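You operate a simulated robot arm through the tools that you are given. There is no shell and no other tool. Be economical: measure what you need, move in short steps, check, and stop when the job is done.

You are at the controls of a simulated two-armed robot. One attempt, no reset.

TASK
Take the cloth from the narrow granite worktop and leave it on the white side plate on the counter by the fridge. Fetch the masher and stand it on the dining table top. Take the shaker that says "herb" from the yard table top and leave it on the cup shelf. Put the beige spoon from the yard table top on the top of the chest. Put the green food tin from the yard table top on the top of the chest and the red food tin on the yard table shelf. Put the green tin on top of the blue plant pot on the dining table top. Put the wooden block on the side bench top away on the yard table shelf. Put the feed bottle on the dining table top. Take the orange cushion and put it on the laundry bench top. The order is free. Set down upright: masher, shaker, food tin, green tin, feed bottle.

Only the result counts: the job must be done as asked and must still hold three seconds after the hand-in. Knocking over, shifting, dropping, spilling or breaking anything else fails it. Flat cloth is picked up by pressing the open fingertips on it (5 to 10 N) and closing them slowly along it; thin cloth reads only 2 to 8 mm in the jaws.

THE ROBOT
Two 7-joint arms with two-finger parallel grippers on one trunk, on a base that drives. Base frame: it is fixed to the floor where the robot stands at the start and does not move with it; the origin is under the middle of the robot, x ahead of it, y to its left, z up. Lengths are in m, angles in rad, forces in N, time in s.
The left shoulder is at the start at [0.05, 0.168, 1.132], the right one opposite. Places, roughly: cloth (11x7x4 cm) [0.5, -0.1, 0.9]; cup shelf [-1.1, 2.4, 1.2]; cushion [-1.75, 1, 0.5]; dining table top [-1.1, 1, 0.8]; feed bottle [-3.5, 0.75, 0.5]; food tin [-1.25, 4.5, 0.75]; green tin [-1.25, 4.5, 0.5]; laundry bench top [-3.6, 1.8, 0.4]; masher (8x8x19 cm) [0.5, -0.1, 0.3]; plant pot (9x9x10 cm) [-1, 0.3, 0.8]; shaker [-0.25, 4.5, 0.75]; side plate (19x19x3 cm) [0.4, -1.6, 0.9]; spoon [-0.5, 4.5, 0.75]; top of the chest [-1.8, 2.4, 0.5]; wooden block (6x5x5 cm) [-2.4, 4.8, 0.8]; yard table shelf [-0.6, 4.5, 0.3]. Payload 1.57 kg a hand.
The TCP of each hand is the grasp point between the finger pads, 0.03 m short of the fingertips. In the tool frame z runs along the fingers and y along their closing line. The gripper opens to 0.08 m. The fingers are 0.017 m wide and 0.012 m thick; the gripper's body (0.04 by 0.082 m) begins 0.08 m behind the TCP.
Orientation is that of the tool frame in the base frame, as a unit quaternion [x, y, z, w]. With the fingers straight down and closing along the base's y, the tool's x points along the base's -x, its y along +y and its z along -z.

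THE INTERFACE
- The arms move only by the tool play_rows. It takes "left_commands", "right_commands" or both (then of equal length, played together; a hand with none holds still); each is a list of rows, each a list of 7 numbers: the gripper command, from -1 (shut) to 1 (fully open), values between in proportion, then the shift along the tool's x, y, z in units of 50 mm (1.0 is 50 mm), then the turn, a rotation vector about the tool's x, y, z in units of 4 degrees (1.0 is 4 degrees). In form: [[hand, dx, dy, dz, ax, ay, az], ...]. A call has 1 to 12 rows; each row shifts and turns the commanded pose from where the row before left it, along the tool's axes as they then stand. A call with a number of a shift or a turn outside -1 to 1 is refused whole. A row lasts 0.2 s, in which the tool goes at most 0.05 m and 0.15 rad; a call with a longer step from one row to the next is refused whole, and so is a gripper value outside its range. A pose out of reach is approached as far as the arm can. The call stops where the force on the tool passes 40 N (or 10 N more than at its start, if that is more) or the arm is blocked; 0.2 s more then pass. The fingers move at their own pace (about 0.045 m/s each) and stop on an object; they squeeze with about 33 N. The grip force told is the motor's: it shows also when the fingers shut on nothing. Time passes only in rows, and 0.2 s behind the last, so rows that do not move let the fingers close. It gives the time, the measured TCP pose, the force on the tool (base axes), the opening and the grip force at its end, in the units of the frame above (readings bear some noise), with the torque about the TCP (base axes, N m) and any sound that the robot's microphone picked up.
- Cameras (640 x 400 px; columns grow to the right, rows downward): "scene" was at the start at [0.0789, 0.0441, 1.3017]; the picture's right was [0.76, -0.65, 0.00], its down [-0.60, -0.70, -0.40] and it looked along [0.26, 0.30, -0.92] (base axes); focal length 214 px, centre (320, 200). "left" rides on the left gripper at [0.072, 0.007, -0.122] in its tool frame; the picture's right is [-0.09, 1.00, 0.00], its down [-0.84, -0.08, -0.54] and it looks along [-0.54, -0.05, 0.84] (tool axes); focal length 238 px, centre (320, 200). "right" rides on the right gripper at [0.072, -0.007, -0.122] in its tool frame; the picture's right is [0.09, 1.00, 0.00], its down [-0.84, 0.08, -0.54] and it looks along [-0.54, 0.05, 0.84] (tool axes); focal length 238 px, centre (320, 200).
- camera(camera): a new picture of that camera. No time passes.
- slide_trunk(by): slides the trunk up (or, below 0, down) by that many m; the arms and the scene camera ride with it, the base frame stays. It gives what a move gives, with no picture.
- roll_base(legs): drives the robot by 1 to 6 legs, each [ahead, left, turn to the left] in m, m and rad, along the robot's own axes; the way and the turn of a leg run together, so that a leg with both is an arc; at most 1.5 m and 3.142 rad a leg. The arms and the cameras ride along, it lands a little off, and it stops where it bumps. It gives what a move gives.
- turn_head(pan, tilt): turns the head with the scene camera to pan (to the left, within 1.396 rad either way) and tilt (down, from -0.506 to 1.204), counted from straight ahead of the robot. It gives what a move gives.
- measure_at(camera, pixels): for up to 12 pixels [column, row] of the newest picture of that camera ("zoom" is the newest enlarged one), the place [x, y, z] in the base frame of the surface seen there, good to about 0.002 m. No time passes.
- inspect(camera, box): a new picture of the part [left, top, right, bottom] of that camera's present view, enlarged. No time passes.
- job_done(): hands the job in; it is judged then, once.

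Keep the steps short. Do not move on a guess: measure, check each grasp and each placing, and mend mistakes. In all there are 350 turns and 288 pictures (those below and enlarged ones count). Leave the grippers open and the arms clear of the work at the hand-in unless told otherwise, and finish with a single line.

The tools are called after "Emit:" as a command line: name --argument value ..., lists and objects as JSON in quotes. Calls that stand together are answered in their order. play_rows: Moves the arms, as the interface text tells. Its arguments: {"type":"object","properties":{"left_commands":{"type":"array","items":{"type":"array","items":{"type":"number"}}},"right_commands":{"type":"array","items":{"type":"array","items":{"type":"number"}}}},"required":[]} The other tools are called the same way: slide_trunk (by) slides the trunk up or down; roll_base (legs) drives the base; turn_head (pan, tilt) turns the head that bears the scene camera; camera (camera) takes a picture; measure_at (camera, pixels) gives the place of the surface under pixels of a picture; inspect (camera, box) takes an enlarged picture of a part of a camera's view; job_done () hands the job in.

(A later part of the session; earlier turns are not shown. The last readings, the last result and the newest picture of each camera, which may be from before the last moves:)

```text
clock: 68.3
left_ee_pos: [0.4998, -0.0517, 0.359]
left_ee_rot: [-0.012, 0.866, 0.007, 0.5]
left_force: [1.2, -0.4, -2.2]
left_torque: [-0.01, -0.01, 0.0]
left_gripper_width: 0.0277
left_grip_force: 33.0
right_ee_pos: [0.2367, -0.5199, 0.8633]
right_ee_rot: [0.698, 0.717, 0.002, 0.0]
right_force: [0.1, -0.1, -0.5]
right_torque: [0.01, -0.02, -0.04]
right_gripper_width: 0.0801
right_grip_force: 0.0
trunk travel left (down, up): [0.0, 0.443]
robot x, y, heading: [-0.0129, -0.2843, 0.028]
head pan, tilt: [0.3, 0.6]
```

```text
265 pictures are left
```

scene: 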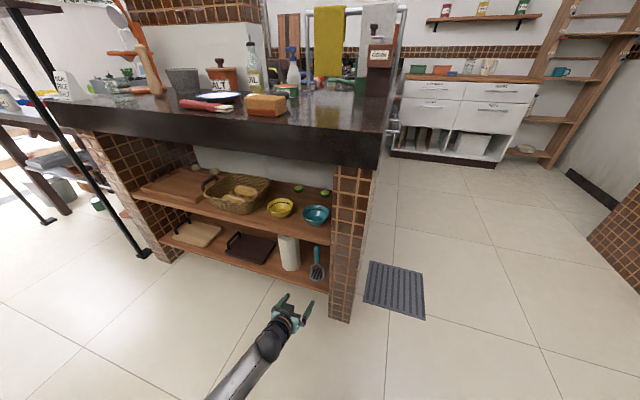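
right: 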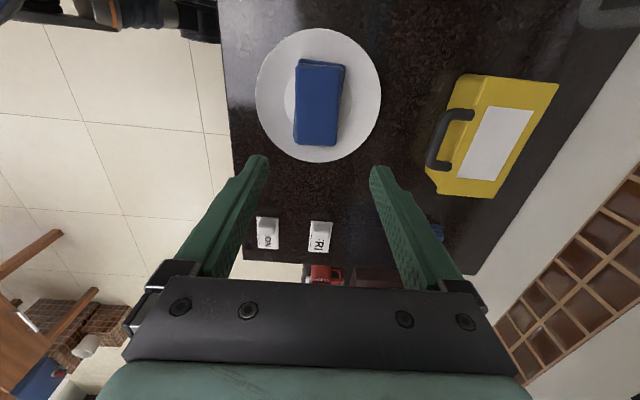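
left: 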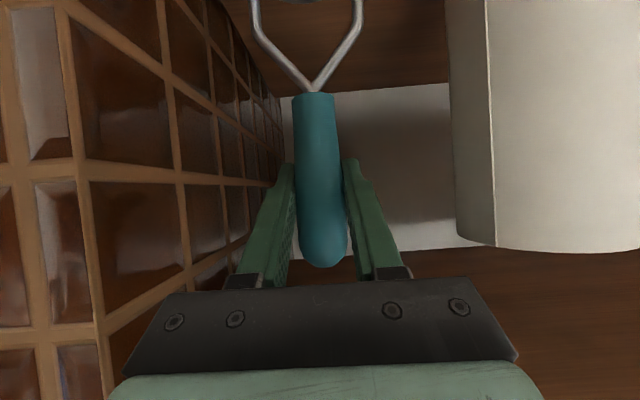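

Masher held. I back straight out, raise the trunk, and look toward the dining table.

Emit:
roll_base --legs '[[-0.35, 0, 0]]'

Emit:
slide_trunk --by 0.4

Emit:
turn_head --pan 1.39 --tilt 0.4

Emit:
camera --camera "scene"

Emit:
camera --camera "left"

```text
clock: 70.5
left_ee_pos: [0.1561, -0.0588, 0.3595]
left_ee_rot: [-0.015, 0.866, 0.008, 0.5]
left_force: [0.4, -0.4, -1.5]
left_torque: [0.02, -0.02, 0.01]
left_gripper_width: 0.0279
left_grip_force: 33.3
right_ee_pos: [-0.1044, -0.5295, 0.8631]
right_ee_rot: [0.695, 0.719, 0.002, 0.0]
right_force: [0.3, 0.0, -0.4]
right_torque: [0.03, -0.01, -0.01]
right_gripper_width: 0.0802
right_grip_force: 0.0
trunk travel left (down, up): [0.0, 0.443]
robot x, y, heading: [-0.357, -0.2923, 0.032]
head pan, tilt: [0.3, 0.6]
```

```text
clock: 74.4
left_ee_pos: [0.1556, -0.059, 0.7574]
left_ee_rot: [-0.015, 0.866, 0.009, 0.5]
left_force: [0.4, 0.1, -0.7]
left_torque: [-0.02, 0.0, -0.01]
left_gripper_width: 0.0277
left_grip_force: 32.7
right_ee_pos: [-0.1037, -0.5288, 1.2624]
right_ee_rot: [0.696, 0.718, 0.001, 0.0]
right_force: [-0.1, -0.5, 0.0]
right_torque: [0.0, -0.03, -0.03]
right_gripper_width: 0.0797
right_grip_force: 0.0
trunk travel left (down, up): [-0.4, 0.043]
robot x, y, heading: [-0.3603, -0.2949, 0.031]
head pan, tilt: [0.3, 0.6]
```

```text
clock: 75.7
left_ee_pos: [0.1561, -0.0598, 0.7587]
left_ee_rot: [-0.015, 0.866, 0.009, 0.5]
left_force: [0.6, -0.1, -1.7]
left_torque: [0.03, 0.01, 0.0]
left_gripper_width: 0.0278
left_grip_force: 32.7
right_ee_pos: [-0.1044, -0.528, 1.2627]
right_ee_rot: [0.697, 0.718, 0.002, 0.0]
right_force: [0.0, 0.3, 0.4]
right_torque: [-0.01, -0.03, -0.02]
right_gripper_width: 0.0801
right_grip_force: 0.2
trunk travel left (down, up): [-0.4, 0.043]
robot x, y, heading: [-0.3575, -0.2914, 0.036]
head pan, tilt: [1.389, 0.4]
```

```text
264 pictures are left
```

scene: 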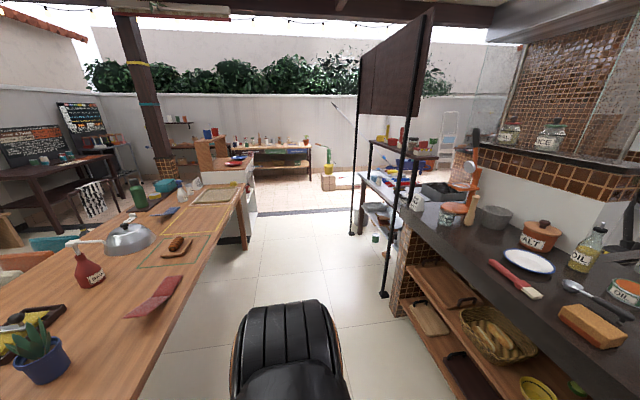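

```text
263 pictures are left
```

left: 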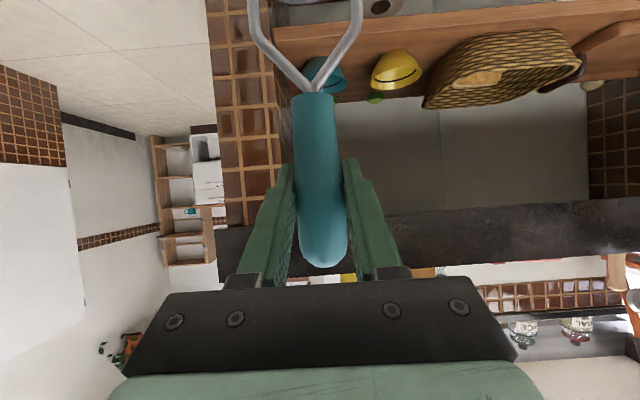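

The dining table is at the left with the blue plant pot at (42,355). I'll measure the table top, edges and items.

Emit:
measure_at --camera "scene" --pixels '[[220, 230], [165, 305], [140, 390], [245, 190], [195, 268], [155, 300], [178, 250], [88, 270], [130, 240], [42, 350], [120, 340], [190, 180]]'

Emit:
inspect --camera "scene" --box '[0, 150, 280, 400]'

```text
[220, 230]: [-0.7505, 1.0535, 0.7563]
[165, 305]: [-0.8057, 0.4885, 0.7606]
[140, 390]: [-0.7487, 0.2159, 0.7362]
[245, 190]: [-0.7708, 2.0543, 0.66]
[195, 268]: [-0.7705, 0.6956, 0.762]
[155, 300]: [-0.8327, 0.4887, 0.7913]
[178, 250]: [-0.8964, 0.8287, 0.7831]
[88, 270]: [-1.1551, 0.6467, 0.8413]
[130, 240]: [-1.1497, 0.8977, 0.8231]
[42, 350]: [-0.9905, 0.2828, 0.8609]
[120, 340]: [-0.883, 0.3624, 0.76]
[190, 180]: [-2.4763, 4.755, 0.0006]
```

```text
1.60 times, centred on (140, 275) of scene
```

zoom: 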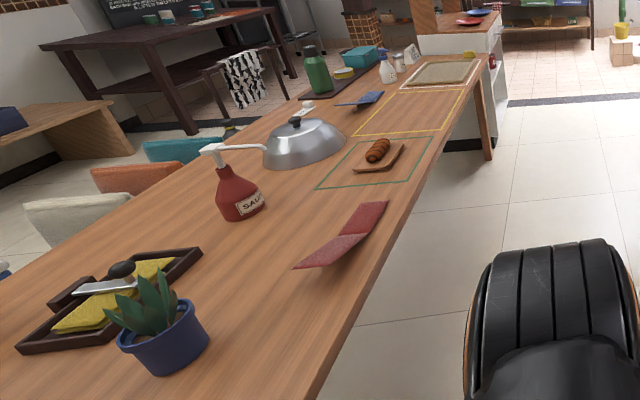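

The table top is z=0.76 with its front edge at x≈-0.75. I raise the left hand 0.25 so the masher clears table height, then turn round to face the table.

Emit:
play_rows --left_commands '[[-1, -0.866, 0, -0.5, 0, 0, 0], [-1, -0.866, 0, -0.5, 0, 0, 0], [-1, -0.866, 0, -0.5, 0, 0, 0], [-1, -0.866, 0, -0.5, 0, 0, 0], [-1, -0.866, 0, -0.5, 0, 0, 0], [-1, 0, 0, 0, 0, 0, 0]]'

Emit:
roll_base --legs '[[0.2, 0.2, 0], [0, 0, 1.57], [0, 0, 1.54], [0, -0.5, 0]]'

Emit:
turn_head --pan 0 --tilt 0.7

Emit:
camera --camera "scene"

```text
clock: 77.1
left_ee_pos: [0.1574, -0.0621, 1.0092]
left_ee_rot: [-0.015, 0.866, 0.009, 0.5]
left_force: [-0.5, 0.7, -1.4]
left_torque: [0.0, -0.03, 0.01]
left_gripper_width: 0.0278
left_grip_force: 32.7
right_ee_pos: [-0.1036, -0.5289, 1.2636]
right_ee_rot: [0.696, 0.718, 0.001, 0.001]
right_force: [0.6, -0.6, 0.6]
right_torque: [0.01, -0.01, 0.02]
right_gripper_width: 0.0797
right_grip_force: 0.1
trunk travel left (down, up): [-0.4, 0.043]
robot x, y, heading: [-0.3575, -0.295, 0.034]
head pan, tilt: [1.389, 0.4]
```

```text
clock: 89.1
left_ee_pos: [-0.6739, 0.2175, 1.0098]
left_ee_rot: [0.866, -0.017, -0.5, -0.009]
left_force: [1.0, 1.1, -1.8]
left_torque: [0.0, -0.04, -0.01]
left_gripper_width: 0.0278
left_grip_force: 33.4
right_ee_pos: [-0.3784, 0.6658, 1.2632]
right_ee_rot: [-0.692, 0.722, 0.0, -0.001]
right_force: [-0.5, -0.2, 0.0]
right_torque: [0.02, -0.03, 0.0]
right_gripper_width: 0.08
right_grip_force: 0.0
trunk travel left (down, up): [-0.4, 0.043]
robot x, y, heading: [-0.1421, 0.4163, 3.1]
head pan, tilt: [1.389, 0.4]
```

```text
clock: 90.6
left_ee_pos: [-0.6744, 0.2176, 1.008]
left_ee_rot: [0.866, -0.017, -0.499, -0.01]
left_force: [-0.1, 0.2, -1.4]
left_torque: [-0.01, -0.03, -0.02]
left_gripper_width: 0.0276
left_grip_force: 33.4
right_ee_pos: [-0.3795, 0.6657, 1.2627]
right_ee_rot: [-0.693, 0.721, 0.0, -0.001]
right_force: [-0.2, 0.6, 0.1]
right_torque: [-0.01, 0.01, -0.01]
right_gripper_width: 0.0801
right_grip_force: 0.1
trunk travel left (down, up): [-0.4, 0.043]
robot x, y, heading: [-0.1428, 0.4141, 3.102]
head pan, tilt: [0.0, 0.7]
```

```text
261 pictures are left
```

scene: 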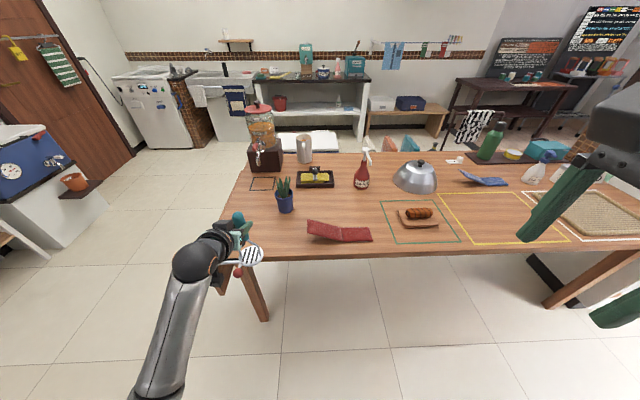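

Emit:
measure_at --camera "scene" --pixels '[[272, 235], [335, 200], [310, 215], [325, 238], [370, 238], [378, 215], [286, 205], [405, 240], [250, 220], [262, 250], [345, 212], [283, 185]]'

Emit:
inspect --camera "scene" --box '[220, 130, 460, 280]'

```text
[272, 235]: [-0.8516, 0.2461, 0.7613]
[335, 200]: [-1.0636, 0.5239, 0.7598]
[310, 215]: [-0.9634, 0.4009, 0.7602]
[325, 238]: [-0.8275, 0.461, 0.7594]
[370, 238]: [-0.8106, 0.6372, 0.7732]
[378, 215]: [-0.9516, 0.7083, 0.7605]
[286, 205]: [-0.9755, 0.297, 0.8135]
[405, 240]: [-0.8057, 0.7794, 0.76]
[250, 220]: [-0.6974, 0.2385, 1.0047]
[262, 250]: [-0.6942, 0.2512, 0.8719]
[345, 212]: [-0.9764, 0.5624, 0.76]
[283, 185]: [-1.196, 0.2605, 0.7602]
```

```text
2.67 times, centred on (340, 205) of scene
```

zoom: 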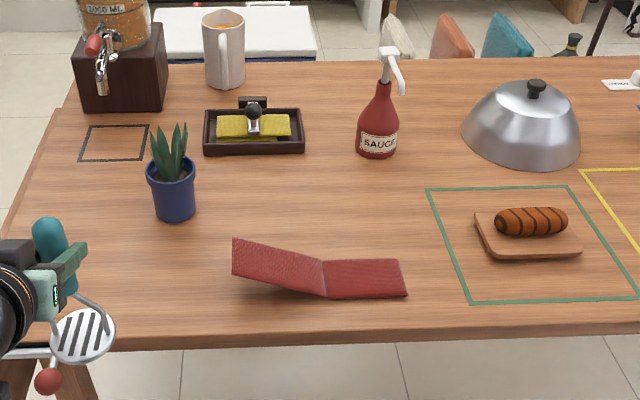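

Free spot for the masher: about [-0.96,0.56], behind the red napkin and in front of the sauce bottle. I drive right 0.33, then ahead 0.30.

Emit:
roll_base --legs '[[0, -0.33, 0], [0.29, 0, 0]]'

Emit:
camera --camera "scene"

```text
clock: 94.4
left_ee_pos: [-0.9471, 0.5572, 1.0089]
left_ee_rot: [0.866, -0.015, -0.5, -0.008]
left_force: [0.7, -0.2, -1.0]
left_torque: [0.01, -0.02, -0.01]
left_gripper_width: 0.0278
left_grip_force: 33.1
right_ee_pos: [-0.6537, 1.0038, 1.2613]
right_ee_rot: [-0.694, 0.72, 0.0, -0.001]
right_force: [-0.1, -0.1, 0.2]
right_torque: [0.0, -0.01, 0.01]
right_gripper_width: 0.0797
right_grip_force: 0.1
trunk travel left (down, up): [-0.4, 0.043]
robot x, y, heading: [-0.4161, 0.7542, 3.105]
head pan, tilt: [0.0, 0.7]
```

```text
259 pictures are left
```

scene: 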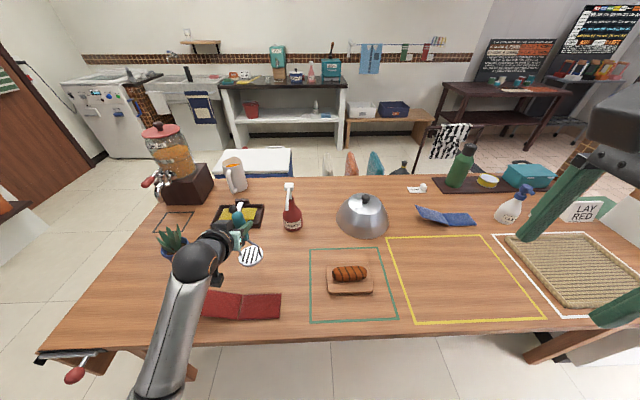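

Masher is over the spot. Lower 0.10 m slowly, watching for contact.

Emit:
play_rows --left_commands '[[-1, 0.7, 0, 0.4, 0, 0, 0], [-1, 0.6, 0, 0.35, 0, 0, 0], [-1, 0.3, 0, 0.175, 0, 0, 0], [-1, 0.1, 0, 0.058, 0, 0, 0], [-1, 0, 0, 0, 0, 0, 0]]'

Emit:
camera --camera "scene"

Emit:
inspect --camera "scene" --box '[160, 180, 330, 300]'

```text
clock: 95.6
left_ee_pos: [-0.9474, 0.5574, 0.9107]
left_ee_rot: [0.866, -0.016, -0.5, -0.009]
left_force: [-0.4, 0.3, -0.9]
left_torque: [0.02, 0.01, 0.01]
left_gripper_width: 0.028
left_grip_force: 33.4
right_ee_pos: [-0.6532, 1.0058, 1.2627]
right_ee_rot: [-0.694, 0.72, 0.0, -0.002]
right_force: [-0.1, 0.8, -0.5]
right_torque: [0.0, 0.02, -0.05]
right_gripper_width: 0.0799
right_grip_force: 0.0
trunk travel left (down, up): [-0.4, 0.043]
robot x, y, heading: [-0.4173, 0.7528, 3.104]
head pan, tilt: [0.0, 0.7]
```

```text
258 pictures are left
```

scene: 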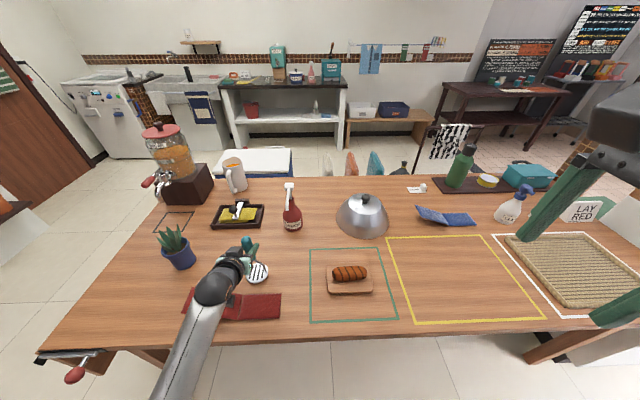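

```text
3.33 times, centred on (245, 240) of scene
```

zoom: 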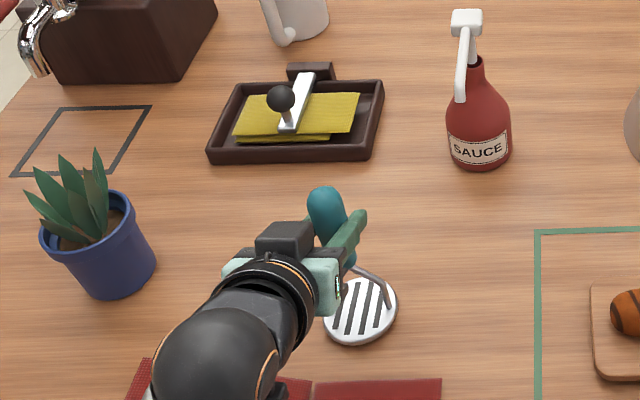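

Emit:
measure_at --camera "zoom" --pixels '[[345, 315], [368, 312], [360, 340], [395, 300], [328, 210], [390, 380], [425, 340]]'

Emit:
play_rows --left_commands '[[-1, 0.06, 0, 0.035, 0, 0, 0], [-1, 0.06, 0, 0.035, 0, 0, 0], [-1, 0.04, 0, 0.023, 0, 0, 0], [-1, 0, 0, 0, 0, 0, 0]]'

```text
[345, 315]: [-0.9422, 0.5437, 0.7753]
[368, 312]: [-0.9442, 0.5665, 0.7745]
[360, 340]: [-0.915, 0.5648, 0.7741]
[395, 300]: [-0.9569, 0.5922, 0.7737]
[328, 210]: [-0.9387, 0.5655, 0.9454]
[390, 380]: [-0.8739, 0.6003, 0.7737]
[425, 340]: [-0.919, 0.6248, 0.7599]
```

```text
clock: 96.6
left_ee_pos: [-0.9466, 0.5576, 0.9038]
left_ee_rot: [0.865, -0.016, -0.502, -0.01]
left_force: [0.1, -0.3, 7.8]
left_torque: [0.16, -0.21, -0.01]
left_gripper_width: 0.0276
left_grip_force: 32.7
right_ee_pos: [-0.6518, 1.0044, 1.2632]
right_ee_rot: [-0.694, 0.72, 0.0, -0.002]
right_force: [-0.7, 0.9, -0.8]
right_torque: [0.04, -0.04, 0.02]
right_gripper_width: 0.0801
right_grip_force: 0.1
trunk travel left (down, up): [-0.4, 0.043]
robot x, y, heading: [-0.4171, 0.7527, 3.101]
head pan, tilt: [0.0, 0.7]
```

Contact at 8 N — the masher stands. I open and withdraw along the tool axis.

Emit:
play_rows --left_commands '[[0.3, 0, 0, 0, 0, 0, 0], [0.6, 0, 0, 0, 0, 0, 0], [0.6, 0, 0, 0, 0, 0, 0], [0.6, 0, 0, -0.5, 0, 0, 0], [0.6, 0, 0, -1, 0, 0, 0], [0.6, 0, 0, -1, 0, 0, 0], [0.6, 0, 0, -1, 0, 0, 0], [0.6, 0, 0, 0, 0, 0, 0]]'

Emit:
inspect --camera "scene" --box '[160, 180, 330, 300]'

```text
clock: 98.4
left_ee_pos: [-0.8093, 0.5552, 0.9728]
left_ee_rot: [0.866, -0.016, -0.5, -0.01]
left_force: [0.0, -0.4, -0.3]
left_torque: [0.0, -0.04, 0.04]
left_gripper_width: 0.064
left_grip_force: 0.1
left hand out of reach, approached as far as the arm can: row 7
right_ee_pos: [-0.6524, 1.0064, 1.2623]
right_ee_rot: [-0.693, 0.721, 0.0, -0.001]
right_force: [-0.3, -0.1, -0.4]
right_torque: [0.01, 0.02, -0.02]
right_gripper_width: 0.0799
right_grip_force: 0.0
trunk travel left (down, up): [-0.4, 0.043]
robot x, y, heading: [-0.4153, 0.753, 3.101]
head pan, tilt: [0.0, 0.7]
```

```text
3.33 times, centred on (245, 240) of scene
```

zoom: 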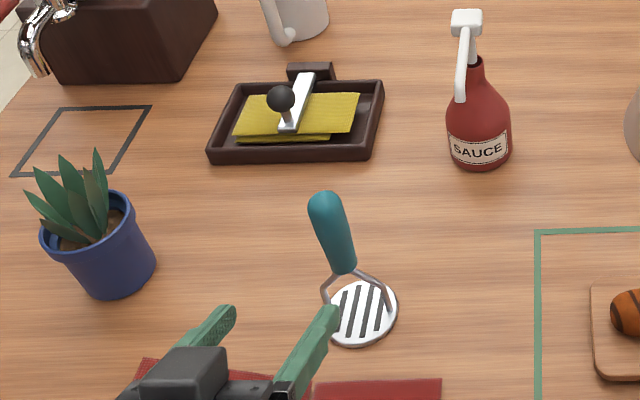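

The masher stands upright. I raise the left hand, back off, turn to face the yard (+y), and look.

Emit:
play_rows --left_commands '[[1, -0.866, 0, -0.5, 0, 0, 0], [1, -0.866, 0, -0.5, 0, 0, 0], [1, -0.866, 0, -0.5, 0, 0, 0], [1, 0, 0, 0, 0, 0, 0]]'

Emit:
roll_base --legs '[[-0.27, 0, 0], [0, 0, -1.53]]'

Emit:
turn_head --pan 0 --tilt 0.35

Emit:
camera --camera "scene"

```text
clock: 99.4
left_ee_pos: [-0.8703, 0.5655, 1.0952]
left_ee_rot: [0.866, -0.016, -0.5, -0.009]
left_force: [0.2, 0.3, 0.3]
left_torque: [0.04, -0.02, 0.02]
left_gripper_width: 0.08
left_grip_force: 0.1
left hand out of reach, approached as far as the arm can: row 1, 2, 3
right_ee_pos: [-0.6526, 1.0039, 1.2627]
right_ee_rot: [-0.694, 0.72, 0.001, -0.002]
right_force: [-0.2, -0.9, -0.2]
right_torque: [0.01, 0.02, 0.0]
right_gripper_width: 0.0801
right_grip_force: 0.1
trunk travel left (down, up): [-0.4, 0.043]
robot x, y, heading: [-0.4198, 0.7498, 3.105]
head pan, tilt: [0.0, 0.7]
```

```text
clock: 105.0
left_ee_pos: [-0.3548, 1.1877, 1.0949]
left_ee_rot: [0.614, -0.611, -0.355, -0.353]
left_force: [0.3, 0.3, -0.4]
left_torque: [-0.03, 0.0, 0.02]
left_gripper_width: 0.0798
left_grip_force: 0.1
right_ee_pos: [0.092, 0.9882, 1.2633]
right_ee_rot: [-0.001, 1.0, 0.001, -0.001]
right_force: [0.4, 1.0, 0.9]
right_torque: [0.03, 0.0, 0.01]
right_gripper_width: 0.0798
right_grip_force: 0.0
trunk travel left (down, up): [-0.4, 0.043]
robot x, y, heading: [-0.1489, 0.7419, 1.576]
head pan, tilt: [0.0, 0.7]
```

```text
clock: 105.9
left_ee_pos: [-0.355, 1.1875, 1.0949]
left_ee_rot: [0.614, -0.611, -0.355, -0.353]
left_force: [0.2, -0.9, 0.0]
left_torque: [0.03, 0.03, 0.03]
left_gripper_width: 0.08
left_grip_force: 0.2
right_ee_pos: [0.0935, 0.9889, 1.2631]
right_ee_rot: [-0.001, 1.0, 0.0, 0.0]
right_force: [-0.5, -0.1, -0.9]
right_torque: [0.03, -0.01, 0.02]
right_gripper_width: 0.08
right_grip_force: 0.1
trunk travel left (down, up): [-0.4, 0.043]
robot x, y, heading: [-0.1493, 0.7444, 1.573]
head pan, tilt: [0.0, 0.351]
```

```text
255 pictures are left
```

scene: 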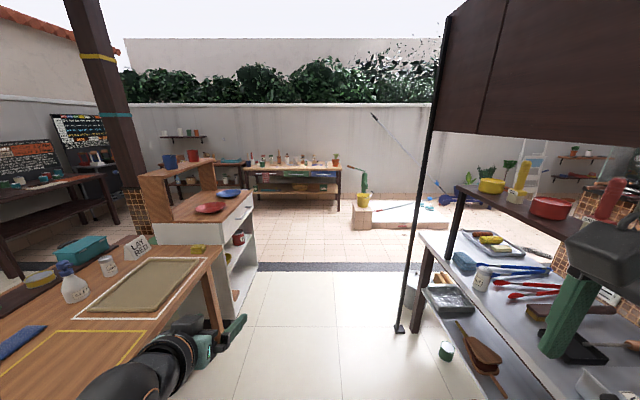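

Emit:
measure_at --camera "scene" --pixels '[[398, 327], [445, 350], [250, 266], [320, 266], [300, 230], [340, 180], [240, 175], [215, 185], [355, 220], [243, 212], [210, 208], [180, 165]]'

Emit:
inspect --camera "scene" --box '[140, 110, 380, 260]'

```text
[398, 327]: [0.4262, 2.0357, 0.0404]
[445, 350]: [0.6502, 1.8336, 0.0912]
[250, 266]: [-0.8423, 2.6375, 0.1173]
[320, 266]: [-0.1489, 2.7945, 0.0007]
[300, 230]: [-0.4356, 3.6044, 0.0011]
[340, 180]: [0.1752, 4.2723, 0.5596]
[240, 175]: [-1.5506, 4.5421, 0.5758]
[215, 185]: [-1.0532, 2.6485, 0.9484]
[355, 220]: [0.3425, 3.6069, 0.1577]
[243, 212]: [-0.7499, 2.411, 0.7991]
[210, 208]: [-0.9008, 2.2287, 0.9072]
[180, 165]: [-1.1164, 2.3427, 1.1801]
```

```text
2.67 times, centred on (260, 185) of scene
```

zoom: 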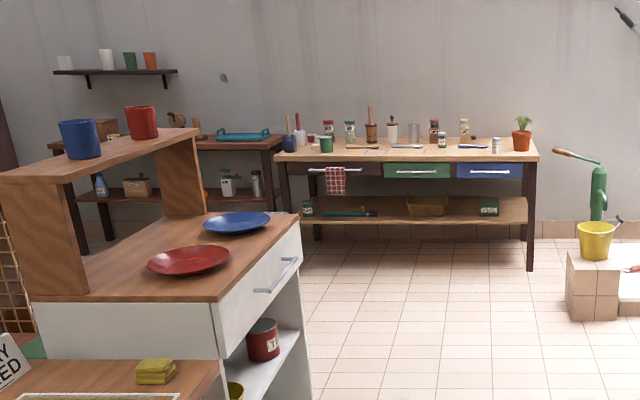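

Passage ahead at x≈-0.15 is clear. Drive to y≈3.5 and left to x≈-0.6.

Emit:
roll_base --legs '[[1.4, 0, 0], [1.2, 0, 0], [0, 0.4, 0]]'

Emit:
turn_head --pan 0 --tilt 0.6

Emit:
camera --camera "scene"

```text
clock: 120.6
left_ee_pos: [-0.748, 3.7966, 1.0943]
left_ee_rot: [0.614, -0.61, -0.355, -0.353]
left_force: [-0.9, -0.2, 0.1]
left_torque: [0.02, 0.01, 0.01]
left_gripper_width: 0.08
left_grip_force: 0.1
right_ee_pos: [-0.3005, 3.598, 1.2628]
right_ee_rot: [-0.002, 1.0, 0.001, -0.001]
right_force: [0.4, 0.1, -0.5]
right_torque: [-0.03, -0.02, 0.0]
right_gripper_width: 0.08
right_grip_force: 0.1
trunk travel left (down, up): [-0.4, 0.043]
robot x, y, heading: [-0.5412, 3.3538, 1.579]
head pan, tilt: [0.0, 0.351]
```

```text
clock: 121.4
left_ee_pos: [-0.7481, 3.7956, 1.0955]
left_ee_rot: [0.614, -0.611, -0.354, -0.352]
left_force: [0.2, -0.1, -0.4]
left_torque: [-0.03, 0.02, 0.0]
left_gripper_width: 0.0798
left_grip_force: 0.1
right_ee_pos: [-0.3003, 3.5971, 1.2636]
right_ee_rot: [-0.002, 1.0, 0.001, -0.001]
right_force: [0.5, -0.7, 0.0]
right_torque: [-0.01, 0.01, 0.01]
right_gripper_width: 0.08
right_grip_force: 0.1
trunk travel left (down, up): [-0.4, 0.043]
robot x, y, heading: [-0.5436, 3.3497, 1.578]
head pan, tilt: [0.0, 0.6]
```

```text
253 pictures are left
```

scene: 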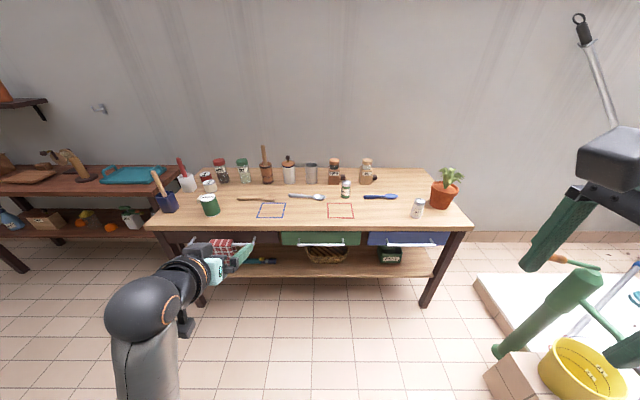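

Emit:
inspect --camera "scene" --box '[145, 140, 305, 240]'

Emit:
inspect --camera "scene" --box '[305, 140, 475, 280]'

```text
4.00 times, centred on (225, 190) of scene
```

zoom: 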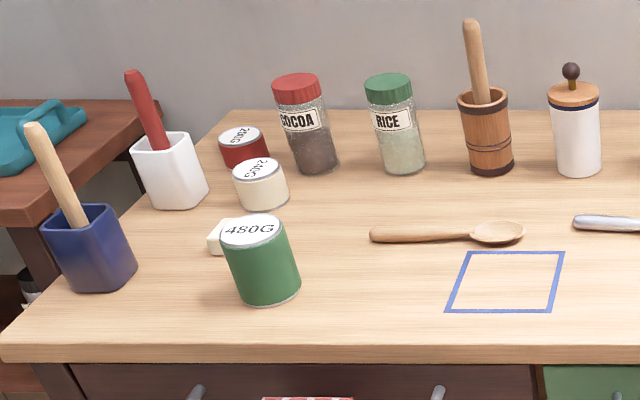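

```text
2.86 times, centred on (390, 210) of scene
```

zoom: 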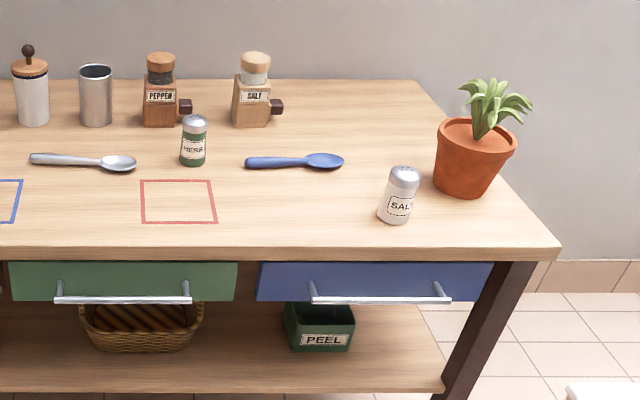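

The beige spoon is at scene (257,198), 480G green tin at (209,205), red 200G tin at (206,177), herb shaker at (346,189). I'll measure them.

Emit:
measure_at --camera "scene" --pixels '[[346, 182], [346, 196], [341, 190], [351, 190], [208, 197], [201, 205], [218, 204], [211, 213], [240, 198], [258, 199], [270, 198], [206, 173]]'

Emit:
turn_head --pan 0.6 --tilt 0.5

Emit:
camera --camera "scene"

```text
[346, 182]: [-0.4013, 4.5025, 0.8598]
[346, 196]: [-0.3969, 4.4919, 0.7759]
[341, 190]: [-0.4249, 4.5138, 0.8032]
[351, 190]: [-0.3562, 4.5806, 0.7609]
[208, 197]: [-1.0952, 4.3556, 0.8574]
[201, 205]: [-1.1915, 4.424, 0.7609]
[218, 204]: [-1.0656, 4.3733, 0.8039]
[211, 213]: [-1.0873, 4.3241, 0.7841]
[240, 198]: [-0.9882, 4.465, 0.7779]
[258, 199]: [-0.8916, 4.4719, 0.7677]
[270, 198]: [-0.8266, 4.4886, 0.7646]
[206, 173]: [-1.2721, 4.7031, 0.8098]
```

```text
clock: 122.4
left_ee_pos: [-0.7474, 3.7966, 1.0948]
left_ee_rot: [0.614, -0.61, -0.355, -0.352]
left_force: [0.6, 0.1, -0.1]
left_torque: [0.03, -0.02, 0.01]
left_gripper_width: 0.0802
left_grip_force: 0.1
right_ee_pos: [-0.3008, 3.5979, 1.2643]
right_ee_rot: [-0.002, 1.0, 0.001, -0.001]
right_force: [-0.6, 0.8, -1.0]
right_torque: [-0.01, -0.01, -0.01]
right_gripper_width: 0.0802
right_grip_force: 0.1
trunk travel left (down, up): [-0.4, 0.043]
robot x, y, heading: [-0.5404, 3.3515, 1.572]
head pan, tilt: [0.6, 0.499]
```

```text
250 pictures are left
```

scene: 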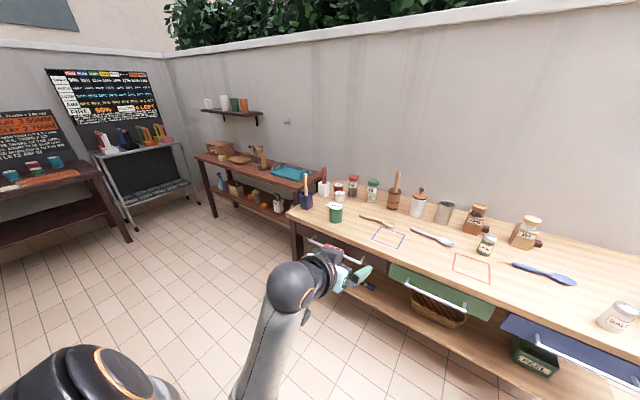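

Table top z=0.76; the herb shaker stands at about [-0.40,4.505], 10 cm tall. The left hand is already pitched. I lower the trunk, extend the left hand forward, and drop it to grasp height, still before the table edge.

Emit:
slide_trunk --by -0.2

Emit:
play_rows --left_commands '[[1, 0.5, 0, 0.289, 0, 0, 0], [1, 0.5, 0, 0.289, 0, 0, 0], [1, -0.5, 0, 0.866, 0, 0, 0], [1, -0.5, 0, 0.866, 0, 0, 0], [1, -0.5, 0, 0.866, 0, 0, 0], [1, 0, 0, 0, 0, 0, 0]]' --right_commands '[[1, 0, 0, 0, 0, 0, -1], [1, 0, 0, 0, 0, 0, -1], [1, 0, 0, 0, 0, 0, -1], [1, 0, 0, 0, 0, 0, -1], [1, 0, 0, 0, 0, 0, -1], [1, 0, 0, 0, 0, 0, -1]]'

```text
clock: 124.6
left_ee_pos: [-0.7477, 3.7975, 0.8958]
left_ee_rot: [0.614, -0.611, -0.354, -0.353]
left_force: [0.1, 0.3, 0.6]
left_torque: [0.03, 0.03, 0.01]
left_gripper_width: 0.0799
left_grip_force: 0.0
right_ee_pos: [-0.2988, 3.5981, 1.0628]
right_ee_rot: [-0.002, 1.0, 0.001, -0.001]
right_force: [0.1, 0.8, 0.1]
right_torque: [0.02, -0.02, 0.01]
right_gripper_width: 0.0798
right_grip_force: 0.0
trunk travel left (down, up): [-0.2, 0.243]
robot x, y, heading: [-0.5437, 3.3513, 1.574]
head pan, tilt: [0.6, 0.499]
```

```text
clock: 126.0
left_ee_pos: [-0.7483, 3.9448, 0.8365]
left_ee_rot: [0.614, -0.611, -0.354, -0.353]
left_force: [0.2, -0.6, -0.1]
left_torque: [-0.02, 0.01, -0.02]
left_gripper_width: 0.0804
left_grip_force: 0.1
right_ee_pos: [-0.299, 3.5978, 1.0629]
right_ee_rot: [-0.211, 0.978, 0.002, -0.001]
right_force: [-0.2, 0.0, 0.3]
right_torque: [-0.01, 0.02, 0.0]
right_gripper_width: 0.0801
right_grip_force: 0.1
trunk travel left (down, up): [-0.2, 0.243]
robot x, y, heading: [-0.5448, 3.3489, 1.572]
head pan, tilt: [0.6, 0.499]
```

Reach is 0.59 ahead. I continue rotating the right hand to default and drive right 0.35, ahead 0.42.

Emit:
play_rows --right_commands '[[1, 0, 0, 0, 0, 0, -1], [1, 0, 0, 0, 0, 0, -1], [1, 0, 0, 0, 0, 0, -1], [1, 0, 0, 0, 0, 0, -1], [1, 0, 0, 0, 0, 0, -1], [1, 0, 0, 0, 0, 0, -1], [1, 0, 0, 0, 0, 0, -1], [1, 0, 0, 0, 0, 0, -1], [1, 0, 0, 0, 0, 0, -1], [1, 0, 0, 0, 0, 0, -1], [1, 0, 0, 0, 0, 0, -1], [1, 0, 0, 0, 0, 0, -1]]' --left_commands '[[1, 0.26, 0, 0.15, 0, 0, 0], [1, 0, 0, 0, 0, 0, 0], [1, 0, 0, 0, 0, 0, 0], [1, 0, 0, 0, 0, 0, 0], [1, 0, 0, 0, 0, 0, 0], [1, 0, 0, 0, 0, 0, 0], [1, 0, 0, 0, 0, 0, 0], [1, 0, 0, 0, 0, 0, 0], [1, 0, 0, 0, 0, 0, 0], [1, 0, 0, 0, 0, 0, 0], [1, 0, 0, 0, 0, 0, 0], [1, 0, 0, 0, 0, 0, 0]]'

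Emit:
roll_base --legs '[[0, -0.348, 0], [0.42, 0, 0]]'

Emit:
camera --camera "left"

```text
clock: 128.6
left_ee_pos: [-0.7482, 3.9451, 0.819]
left_ee_rot: [0.615, -0.61, -0.355, -0.352]
left_force: [0.1, -0.4, -0.4]
left_torque: [-0.02, -0.01, 0.01]
left_gripper_width: 0.0801
left_grip_force: 0.0
right_ee_pos: [-0.3005, 3.5971, 1.0634]
right_ee_rot: [-0.59, 0.807, 0.001, 0.0]
right_force: [-1.3, -0.8, -0.1]
right_torque: [-0.01, 0.03, -0.02]
right_gripper_width: 0.0799
right_grip_force: 0.1
trunk travel left (down, up): [-0.2, 0.243]
robot x, y, heading: [-0.5401, 3.3513, 1.574]
head pan, tilt: [0.6, 0.499]
```

```text
clock: 133.0
left_ee_pos: [-0.3978, 4.3727, 0.8209]
left_ee_rot: [0.613, -0.612, -0.354, -0.353]
left_force: [0.9, 0.0, -0.3]
left_torque: [0.0, -0.01, 0.01]
left_gripper_width: 0.0799
left_grip_force: 0.0
right_ee_pos: [0.0479, 4.0208, 1.0628]
right_ee_rot: [-0.587, 0.81, 0.001, 0.001]
right_force: [0.8, 0.7, -0.1]
right_torque: [-0.01, 0.01, -0.01]
right_gripper_width: 0.0797
right_grip_force: 0.2
trunk travel left (down, up): [-0.2, 0.243]
robot x, y, heading: [-0.1948, 3.7738, 1.571]
head pan, tilt: [0.6, 0.499]
```

```text
249 pictures are left
```

left: 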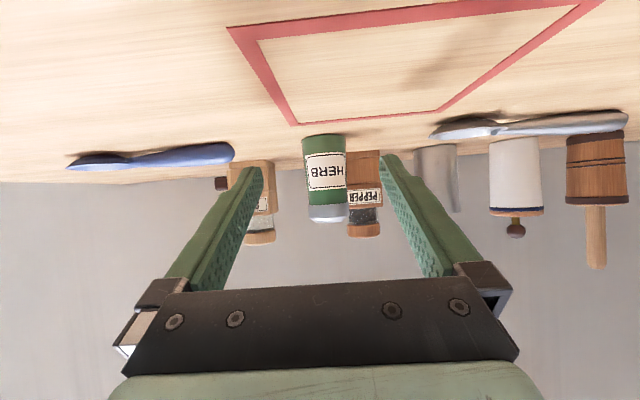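

Emit:
measure_at --camera "left" --pixels '[[324, 150], [308, 160], [340, 160], [326, 210], [362, 190], [250, 195], [325, 190], [440, 150]]'

```text
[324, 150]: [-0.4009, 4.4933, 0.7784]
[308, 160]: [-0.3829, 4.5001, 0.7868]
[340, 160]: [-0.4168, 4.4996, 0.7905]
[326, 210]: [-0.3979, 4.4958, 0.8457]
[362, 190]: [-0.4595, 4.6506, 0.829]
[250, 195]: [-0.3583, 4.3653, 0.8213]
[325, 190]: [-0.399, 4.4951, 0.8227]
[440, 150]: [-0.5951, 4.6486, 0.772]
```

Shaker axis is about [-0.40,4.515]; 0.14 ahead. Narrow the fingers to 6 cm and drive ahead 0.135.

Emit:
play_rows --left_commands '[[0.5, 0, 0, 0, 0, 0, 0], [0.5, 0, 0, 0, 0, 0, 0]]'

Emit:
roll_base --legs '[[0.135, 0, 0]]'

Emit:
camera --camera "left"

```text
clock: 133.6
left_ee_pos: [-0.3986, 4.3716, 0.8207]
left_ee_rot: [0.613, -0.612, -0.354, -0.353]
left_force: [-0.2, 0.4, -0.3]
left_torque: [0.04, -0.01, -0.01]
left_gripper_width: 0.06
left_grip_force: 0.1
right_ee_pos: [0.0481, 4.022, 1.0625]
right_ee_rot: [-0.588, 0.809, 0.002, 0.0]
right_force: [-0.7, 1.0, -0.1]
right_torque: [0.0, -0.05, 0.01]
right_gripper_width: 0.0801
right_grip_force: 0.0
trunk travel left (down, up): [-0.2, 0.243]
robot x, y, heading: [-0.1942, 3.7765, 1.571]
head pan, tilt: [0.6, 0.499]
```

```text
clock: 134.9
left_ee_pos: [-0.3998, 4.5068, 0.8209]
left_ee_rot: [0.613, -0.612, -0.353, -0.352]
left_force: [0.6, 0.6, 0.8]
left_torque: [-0.02, -0.01, -0.01]
left_gripper_width: 0.06
left_grip_force: 0.0
right_ee_pos: [0.0484, 4.1578, 1.0629]
right_ee_rot: [-0.588, 0.809, 0.001, 0.0]
right_force: [0.0, -0.3, 0.2]
right_torque: [-0.01, 0.0, 0.0]
right_gripper_width: 0.0799
right_grip_force: 0.0
trunk travel left (down, up): [-0.2, 0.243]
robot x, y, heading: [-0.1937, 3.911, 1.57]
head pan, tilt: [0.6, 0.499]
```

```text
248 pictures are left
```

left: 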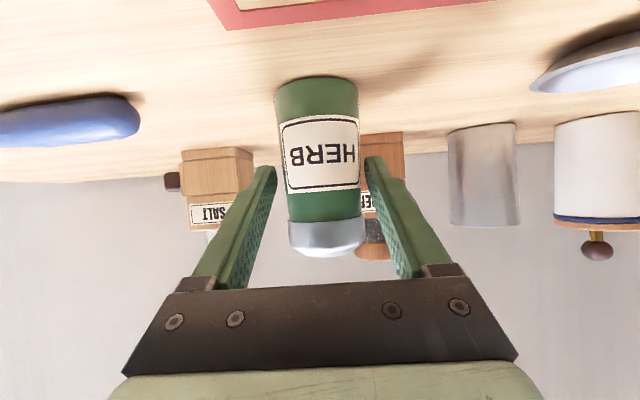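

The shaker is between the fingers. Close and lift 10 cm.

Emit:
play_rows --left_commands '[[0.5, -0.06, 0, 0.1, 0, 0, 0], [-1, 0, 0, 0, 0, 0, 0], [-1, 0, 0, 0, 0, 0, 0], [-1, 0, 0, 0, 0, 0, 0], [-1, 0, 0, 0, 0, 0, 0], [-1, -0.3, 0, -0.173, 0, 0, 0], [-1, -0.7, 0, -0.4, 0, 0, 0], [-1, -0.7, 0, -0.4, 0, 0, 0], [-1, 0, 0, 0, 0, 0, 0]]'

Emit:
camera --camera "left"

```text
clock: 136.9
left_ee_pos: [-0.3978, 4.5107, 0.9203]
left_ee_rot: [0.613, -0.612, -0.353, -0.353]
left_force: [0.1, -0.5, -0.8]
left_torque: [-0.05, -0.01, 0.01]
left_gripper_width: 0.0488
left_grip_force: 32.8
right_ee_pos: [0.0483, 4.1571, 1.0631]
right_ee_rot: [-0.588, 0.809, 0.001, 0.0]
right_force: [0.2, -0.6, -0.3]
right_torque: [-0.03, 0.04, -0.01]
right_gripper_width: 0.0802
right_grip_force: 0.0
trunk travel left (down, up): [-0.2, 0.243]
robot x, y, heading: [-0.1963, 3.912, 1.575]
head pan, tilt: [0.6, 0.499]
```

```text
247 pictures are left
```

left: 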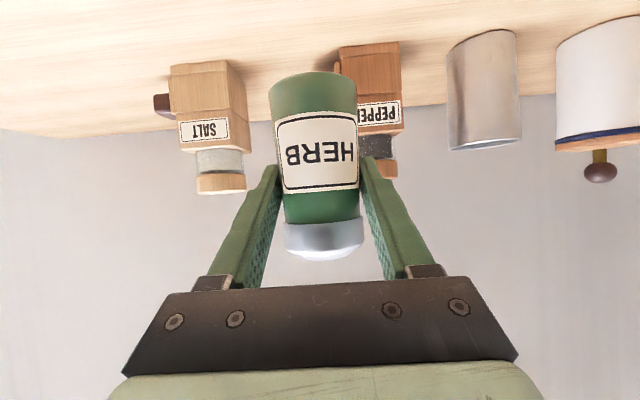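

Shaker held (49 mm wide). I back away from the table and finish orienting the right hand.

Emit:
roll_base --legs '[[-0.45, 0, 0]]'

Emit:
play_rows --right_commands '[[1, 0, 0, 0, 0, 0, -1], [1, 0, 0, 0, 0, 0, -1], [1, 0, 0, 0, 0, 0, -1], [1, 0, 0, 0, 0, 0, -1], [1, 0, 0, 0, 0, 0, -0.5], [1, 0, 0, 0, 0, -1, 0], [1, 0, 0, 0, 0, -1, 0], [1, 0, 0, 0, 0, -1, 0], [1, 0, 0, 0, 0, -1, 0], [1, 0, 0, 0, 0, -1, 0], [1, 0, 0, 0, 0, -1, 0], [1, 0, 0, 0, 0, -1, 0]]' --left_commands '[[-1, -0.8, 0, -0.46, 0, 0, 0], [-1, -0.8, 0, -0.46, 0, 0, 0], [-1, -0.8, 0, -0.46, 0, 0, 0], [-1, -0.8, 0, -0.46, 0, 0, 0], [-1, 0.3, 0, -0.52, 0, 0, 0], [-1, 0.3, 0, -0.52, 0, 0, 0], [-1, 0.3, 0, -0.52, 0, 0, 0], [-1, 0, 0, 0, 0, 0, 0], [-1, 0, 0, 0, 0, 0, 0], [-1, 0, 0, 0, 0, 0, 0], [-1, 0, 0, 0, 0, 0, 0], [-1, 0, 0, 0, 0, 0, 0]]'

Emit:
play_rows --right_commands '[[1, 0, 0, 0, 0, -1, 0], [1, 0, 0, 0, 0, -1, 0], [1, 0, 0, 0, 0, -1, 0], [1, 0, 0, 0, 0, -1, 0], [1, 0, 0, 0, 0, -1, 0], [1, 0, 0, 0, 0, -1, 0], [1, 0, 0, 0, 0, -1, 0], [1, 0, 0, 0, 0, -1, 0], [1, -0.5, 0, 0.866, 0, 0, 0], [1, -0.5, 0, 0.866, 0, 0, 0], [1, -0.5, 0, 0.866, 0, 0, 0], [1, 0, 0, 0, 0, 0, 0]]'

```text
clock: 139.7
left_ee_pos: [-0.3961, 4.0619, 0.9194]
left_ee_rot: [0.613, -0.612, -0.354, -0.353]
left_force: [-0.5, -0.1, -1.6]
left_torque: [-0.03, 0.01, 0.02]
left_gripper_width: 0.0489
left_grip_force: 33.4
right_ee_pos: [0.0483, 3.7077, 1.0639]
right_ee_rot: [-0.586, 0.81, 0.001, 0.0]
right_force: [0.3, -0.3, 0.7]
right_torque: [-0.01, 0.02, 0.04]
right_gripper_width: 0.08
right_grip_force: 0.1
trunk travel left (down, up): [-0.2, 0.243]
robot x, y, heading: [-0.1936, 3.4643, 1.566]
head pan, tilt: [0.6, 0.499]
```

```text
clock: 142.3
left_ee_pos: [-0.3972, 3.974, 1.1028]
left_ee_rot: [-0.613, 0.613, 0.353, 0.353]
left_force: [-0.4, 0.0, -1.2]
left_torque: [0.02, 0.03, -0.03]
left_gripper_width: 0.049
left_grip_force: 32.9
right_ee_pos: [0.0475, 3.7078, 1.0631]
right_ee_rot: [-0.685, 0.687, 0.172, 0.171]
right_force: [0.4, 0.3, 0.1]
right_torque: [-0.01, -0.02, 0.0]
right_gripper_width: 0.0802
right_grip_force: 0.1
trunk travel left (down, up): [-0.2, 0.243]
robot x, y, heading: [-0.1969, 3.4595, 1.57]
head pan, tilt: [0.6, 0.499]
```

```text
clock: 144.9
left_ee_pos: [-0.3958, 3.9729, 1.1026]
left_ee_rot: [-0.611, 0.613, 0.353, 0.354]
left_force: [0.7, 0.7, -1.3]
left_torque: [-0.02, -0.01, 0.0]
left_gripper_width: 0.0489
left_grip_force: 33.0
right_ee_pos: [0.0533, 3.8792, 1.1435]
right_ee_rot: [-0.61, 0.613, 0.354, 0.356]
right_force: [0.0, 0.1, 0.9]
right_torque: [0.0, 0.0, 0.04]
right_gripper_width: 0.08
right_grip_force: 0.0
right hand out of reach, approached as far as the arm can: row 2, 3, 4, 5, 6, 7, 8
trunk travel left (down, up): [-0.2, 0.243]
robot x, y, heading: [-0.1921, 3.4623, 1.569]
head pan, tilt: [0.6, 0.499]
```

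Now lower and extend the right hand, and drive left so it faces the green 480G tin.

Emit:
play_rows --right_commands '[[1, 0.866, 0, 0.5, 0, 0, 0], [1, 0.866, 0, 0.5, 0, 0, 0], [1, 0.866, 0, 0.5, 0, 0, 0], [1, 0.866, 0.4, 0.5, 0, 0, 0], [1, 0.866, 0.4, 0.5, 0, 0, 0], [1, 0.866, 0, 0.5, 0, 0, 0], [1, -0.5, 0, 0.866, 0, 0, 0], [1, -0.5, 0, 0.866, 0, 0, 0], [1, -0.5, 0, 0.866, 0, 0, 0], [1, 0, 0, 0, 0, 0, 0]]'

Emit:
roll_base --legs '[[0, 1.1, 0]]'

Emit:
camera --camera "right"

Emit:
turn_head --pan -0.1 --tilt 0.6

Emit:
camera --camera "scene"

```text
refused: row 4 steps farther than a row can; nothing moved
```

```text
clock: 150.5
left_ee_pos: [-1.4788, 3.989, 1.1037]
left_ee_rot: [-0.607, 0.617, 0.351, 0.357]
left_force: [-0.1, -0.4, -1.3]
left_torque: [-0.01, -0.01, 0.02]
left_gripper_width: 0.0486
left_grip_force: 32.6
right_ee_pos: [-1.031, 3.8865, 1.1425]
right_ee_rot: [-0.606, 0.618, 0.351, 0.357]
right_force: [-0.6, -0.3, -0.1]
right_torque: [0.0, -0.01, 0.01]
right_gripper_width: 0.0798
right_grip_force: 0.1
trunk travel left (down, up): [-0.2, 0.243]
robot x, y, heading: [-1.2882, 3.4719, 1.554]
head pan, tilt: [0.6, 0.499]
```

```text
246 pictures are left
```

right: 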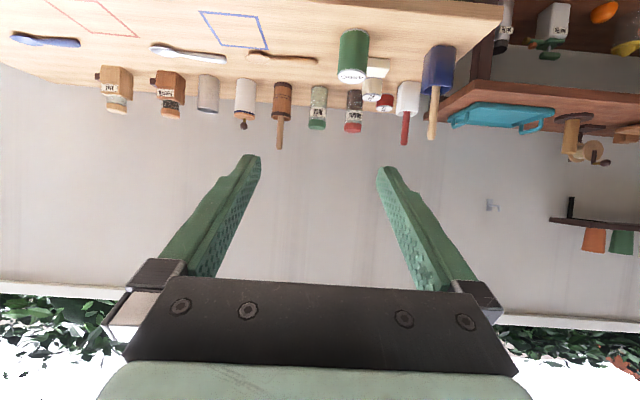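

```text
clock: 151.5
left_ee_pos: [-1.4796, 3.99, 1.1027]
left_ee_rot: [-0.607, 0.617, 0.351, 0.357]
left_force: [-1.1, -0.2, -2.4]
left_torque: [-0.01, 0.0, -0.02]
left_gripper_width: 0.0487
left_grip_force: 33.3
right_ee_pos: [-1.0311, 3.8859, 1.1428]
right_ee_rot: [-0.605, 0.618, 0.351, 0.357]
right_force: [-0.1, -0.2, -0.4]
right_torque: [0.03, 0.02, -0.02]
right_gripper_width: 0.0799
right_grip_force: 0.1
trunk travel left (down, up): [-0.2, 0.243]
robot x, y, heading: [-1.2863, 3.4763, 1.553]
head pan, tilt: [-0.099, 0.6]
```

```text
245 pictures are left
```

scene: 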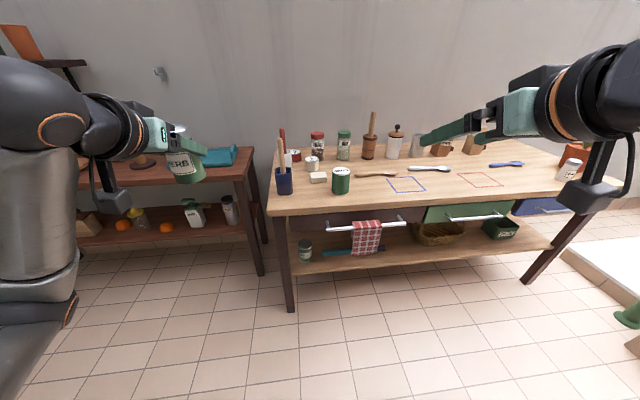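

Emit:
inspect --camera "scene" --box '[255, 130, 415, 280]'

Emit:
measure_at --camera "scene" --pixels '[[341, 171], [340, 183], [334, 183], [347, 183], [318, 177], [325, 177], [284, 180], [311, 164], [294, 155], [305, 243], [305, 256], [280, 216]]'

```text
2.67 times, centred on (335, 205) of scene
```

zoom: 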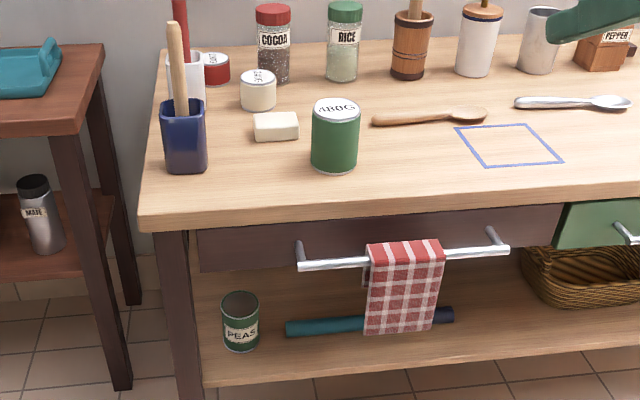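

```text
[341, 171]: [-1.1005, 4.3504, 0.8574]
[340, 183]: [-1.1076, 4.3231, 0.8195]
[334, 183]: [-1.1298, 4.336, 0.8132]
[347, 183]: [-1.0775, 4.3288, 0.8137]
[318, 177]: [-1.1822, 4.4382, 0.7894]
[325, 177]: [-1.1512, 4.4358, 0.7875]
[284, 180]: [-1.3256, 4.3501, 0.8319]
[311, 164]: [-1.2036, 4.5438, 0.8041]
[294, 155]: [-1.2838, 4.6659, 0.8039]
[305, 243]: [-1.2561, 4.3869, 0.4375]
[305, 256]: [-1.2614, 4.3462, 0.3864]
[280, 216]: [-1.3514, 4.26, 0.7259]
```

The shelf's green tin (PEAS) is at (305,250). The 480G tin axis is about [-1.103,4.357], ~6.6 cm wide. I lower and extend the right hand.

Emit:
play_rows --right_commands '[[1, 0.866, 0, 0.5, 0, 0, 0], [1, 0.866, 0, 0.5, 0, 0, 0], [1, 0.866, 0, 0.5, 0, 0, 0], [1, 0.866, 0, 0.5, 0, 0, 0], [1, 0.866, 0, 0.5, 0, 0, 0], [1, 0.866, 0, 0.5, 0, 0, 0], [1, 0.52, 0, 0.3, 0, 0, 0], [1, -0.5, 0, 0.866, 0, 0, 0], [1, -0.5, 0, 0.866, 0, 0, 0], [1, -0.5, 0, 0.866, 0, 0, 0], [1, 0, 0, 0, 0, 0, 0]]'

Emit:
roll_base --legs '[[0, 0.07, 0], [0.16, 0, 0]]'

Emit:
camera --camera "right"

```text
clock: 153.9
left_ee_pos: [-1.4804, 3.9894, 1.1029]
left_ee_rot: [-0.608, 0.618, 0.35, 0.356]
left_force: [0.6, 0.4, -0.3]
left_torque: [-0.02, -0.01, -0.02]
left_gripper_width: 0.0485
left_grip_force: 33.0
right_ee_pos: [-1.0246, 4.0719, 0.8237]
right_ee_rot: [-0.606, 0.618, 0.352, 0.357]
right_force: [0.4, 0.6, -0.6]
right_torque: [-0.01, 0.02, 0.01]
right_gripper_width: 0.0798
right_grip_force: 0.1
right hand out of reach, approached as far as the arm can: row 3, 4
trunk travel left (down, up): [-0.2, 0.243]
robot x, y, heading: [-1.288, 3.4736, 1.553]
head pan, tilt: [-0.099, 0.6]
```

```text
clock: 156.0
left_ee_pos: [-1.5466, 4.1486, 1.1032]
left_ee_rot: [-0.607, 0.619, 0.35, 0.357]
left_force: [0.1, 1.4, -1.2]
left_torque: [0.0, 0.0, -0.04]
left_gripper_width: 0.0486
left_grip_force: 32.5
right_ee_pos: [-1.0922, 4.2278, 0.8231]
right_ee_rot: [-0.605, 0.618, 0.351, 0.358]
right_force: [0.2, 0.2, -0.2]
right_torque: [0.0, 0.0, 0.01]
right_gripper_width: 0.08
right_grip_force: 0.0
trunk travel left (down, up): [-0.2, 0.243]
robot x, y, heading: [-1.3553, 3.6321, 1.55]
head pan, tilt: [-0.099, 0.6]
```

```text
243 pictures are left
```

right: 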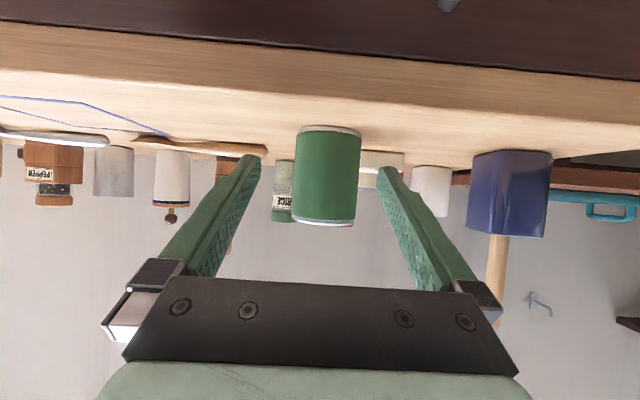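

Emit:
measure_at --camera "right" --pixels '[[327, 150], [297, 160], [358, 160], [325, 200], [385, 165], [405, 165], [500, 190], [293, 180], [360, 180]]'

```text
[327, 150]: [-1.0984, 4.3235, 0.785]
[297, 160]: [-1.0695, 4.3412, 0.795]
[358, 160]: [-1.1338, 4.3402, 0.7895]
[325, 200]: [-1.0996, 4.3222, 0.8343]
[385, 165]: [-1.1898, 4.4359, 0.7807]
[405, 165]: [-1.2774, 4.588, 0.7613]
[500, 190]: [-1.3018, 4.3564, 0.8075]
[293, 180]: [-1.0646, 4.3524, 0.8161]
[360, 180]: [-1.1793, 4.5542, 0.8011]
```

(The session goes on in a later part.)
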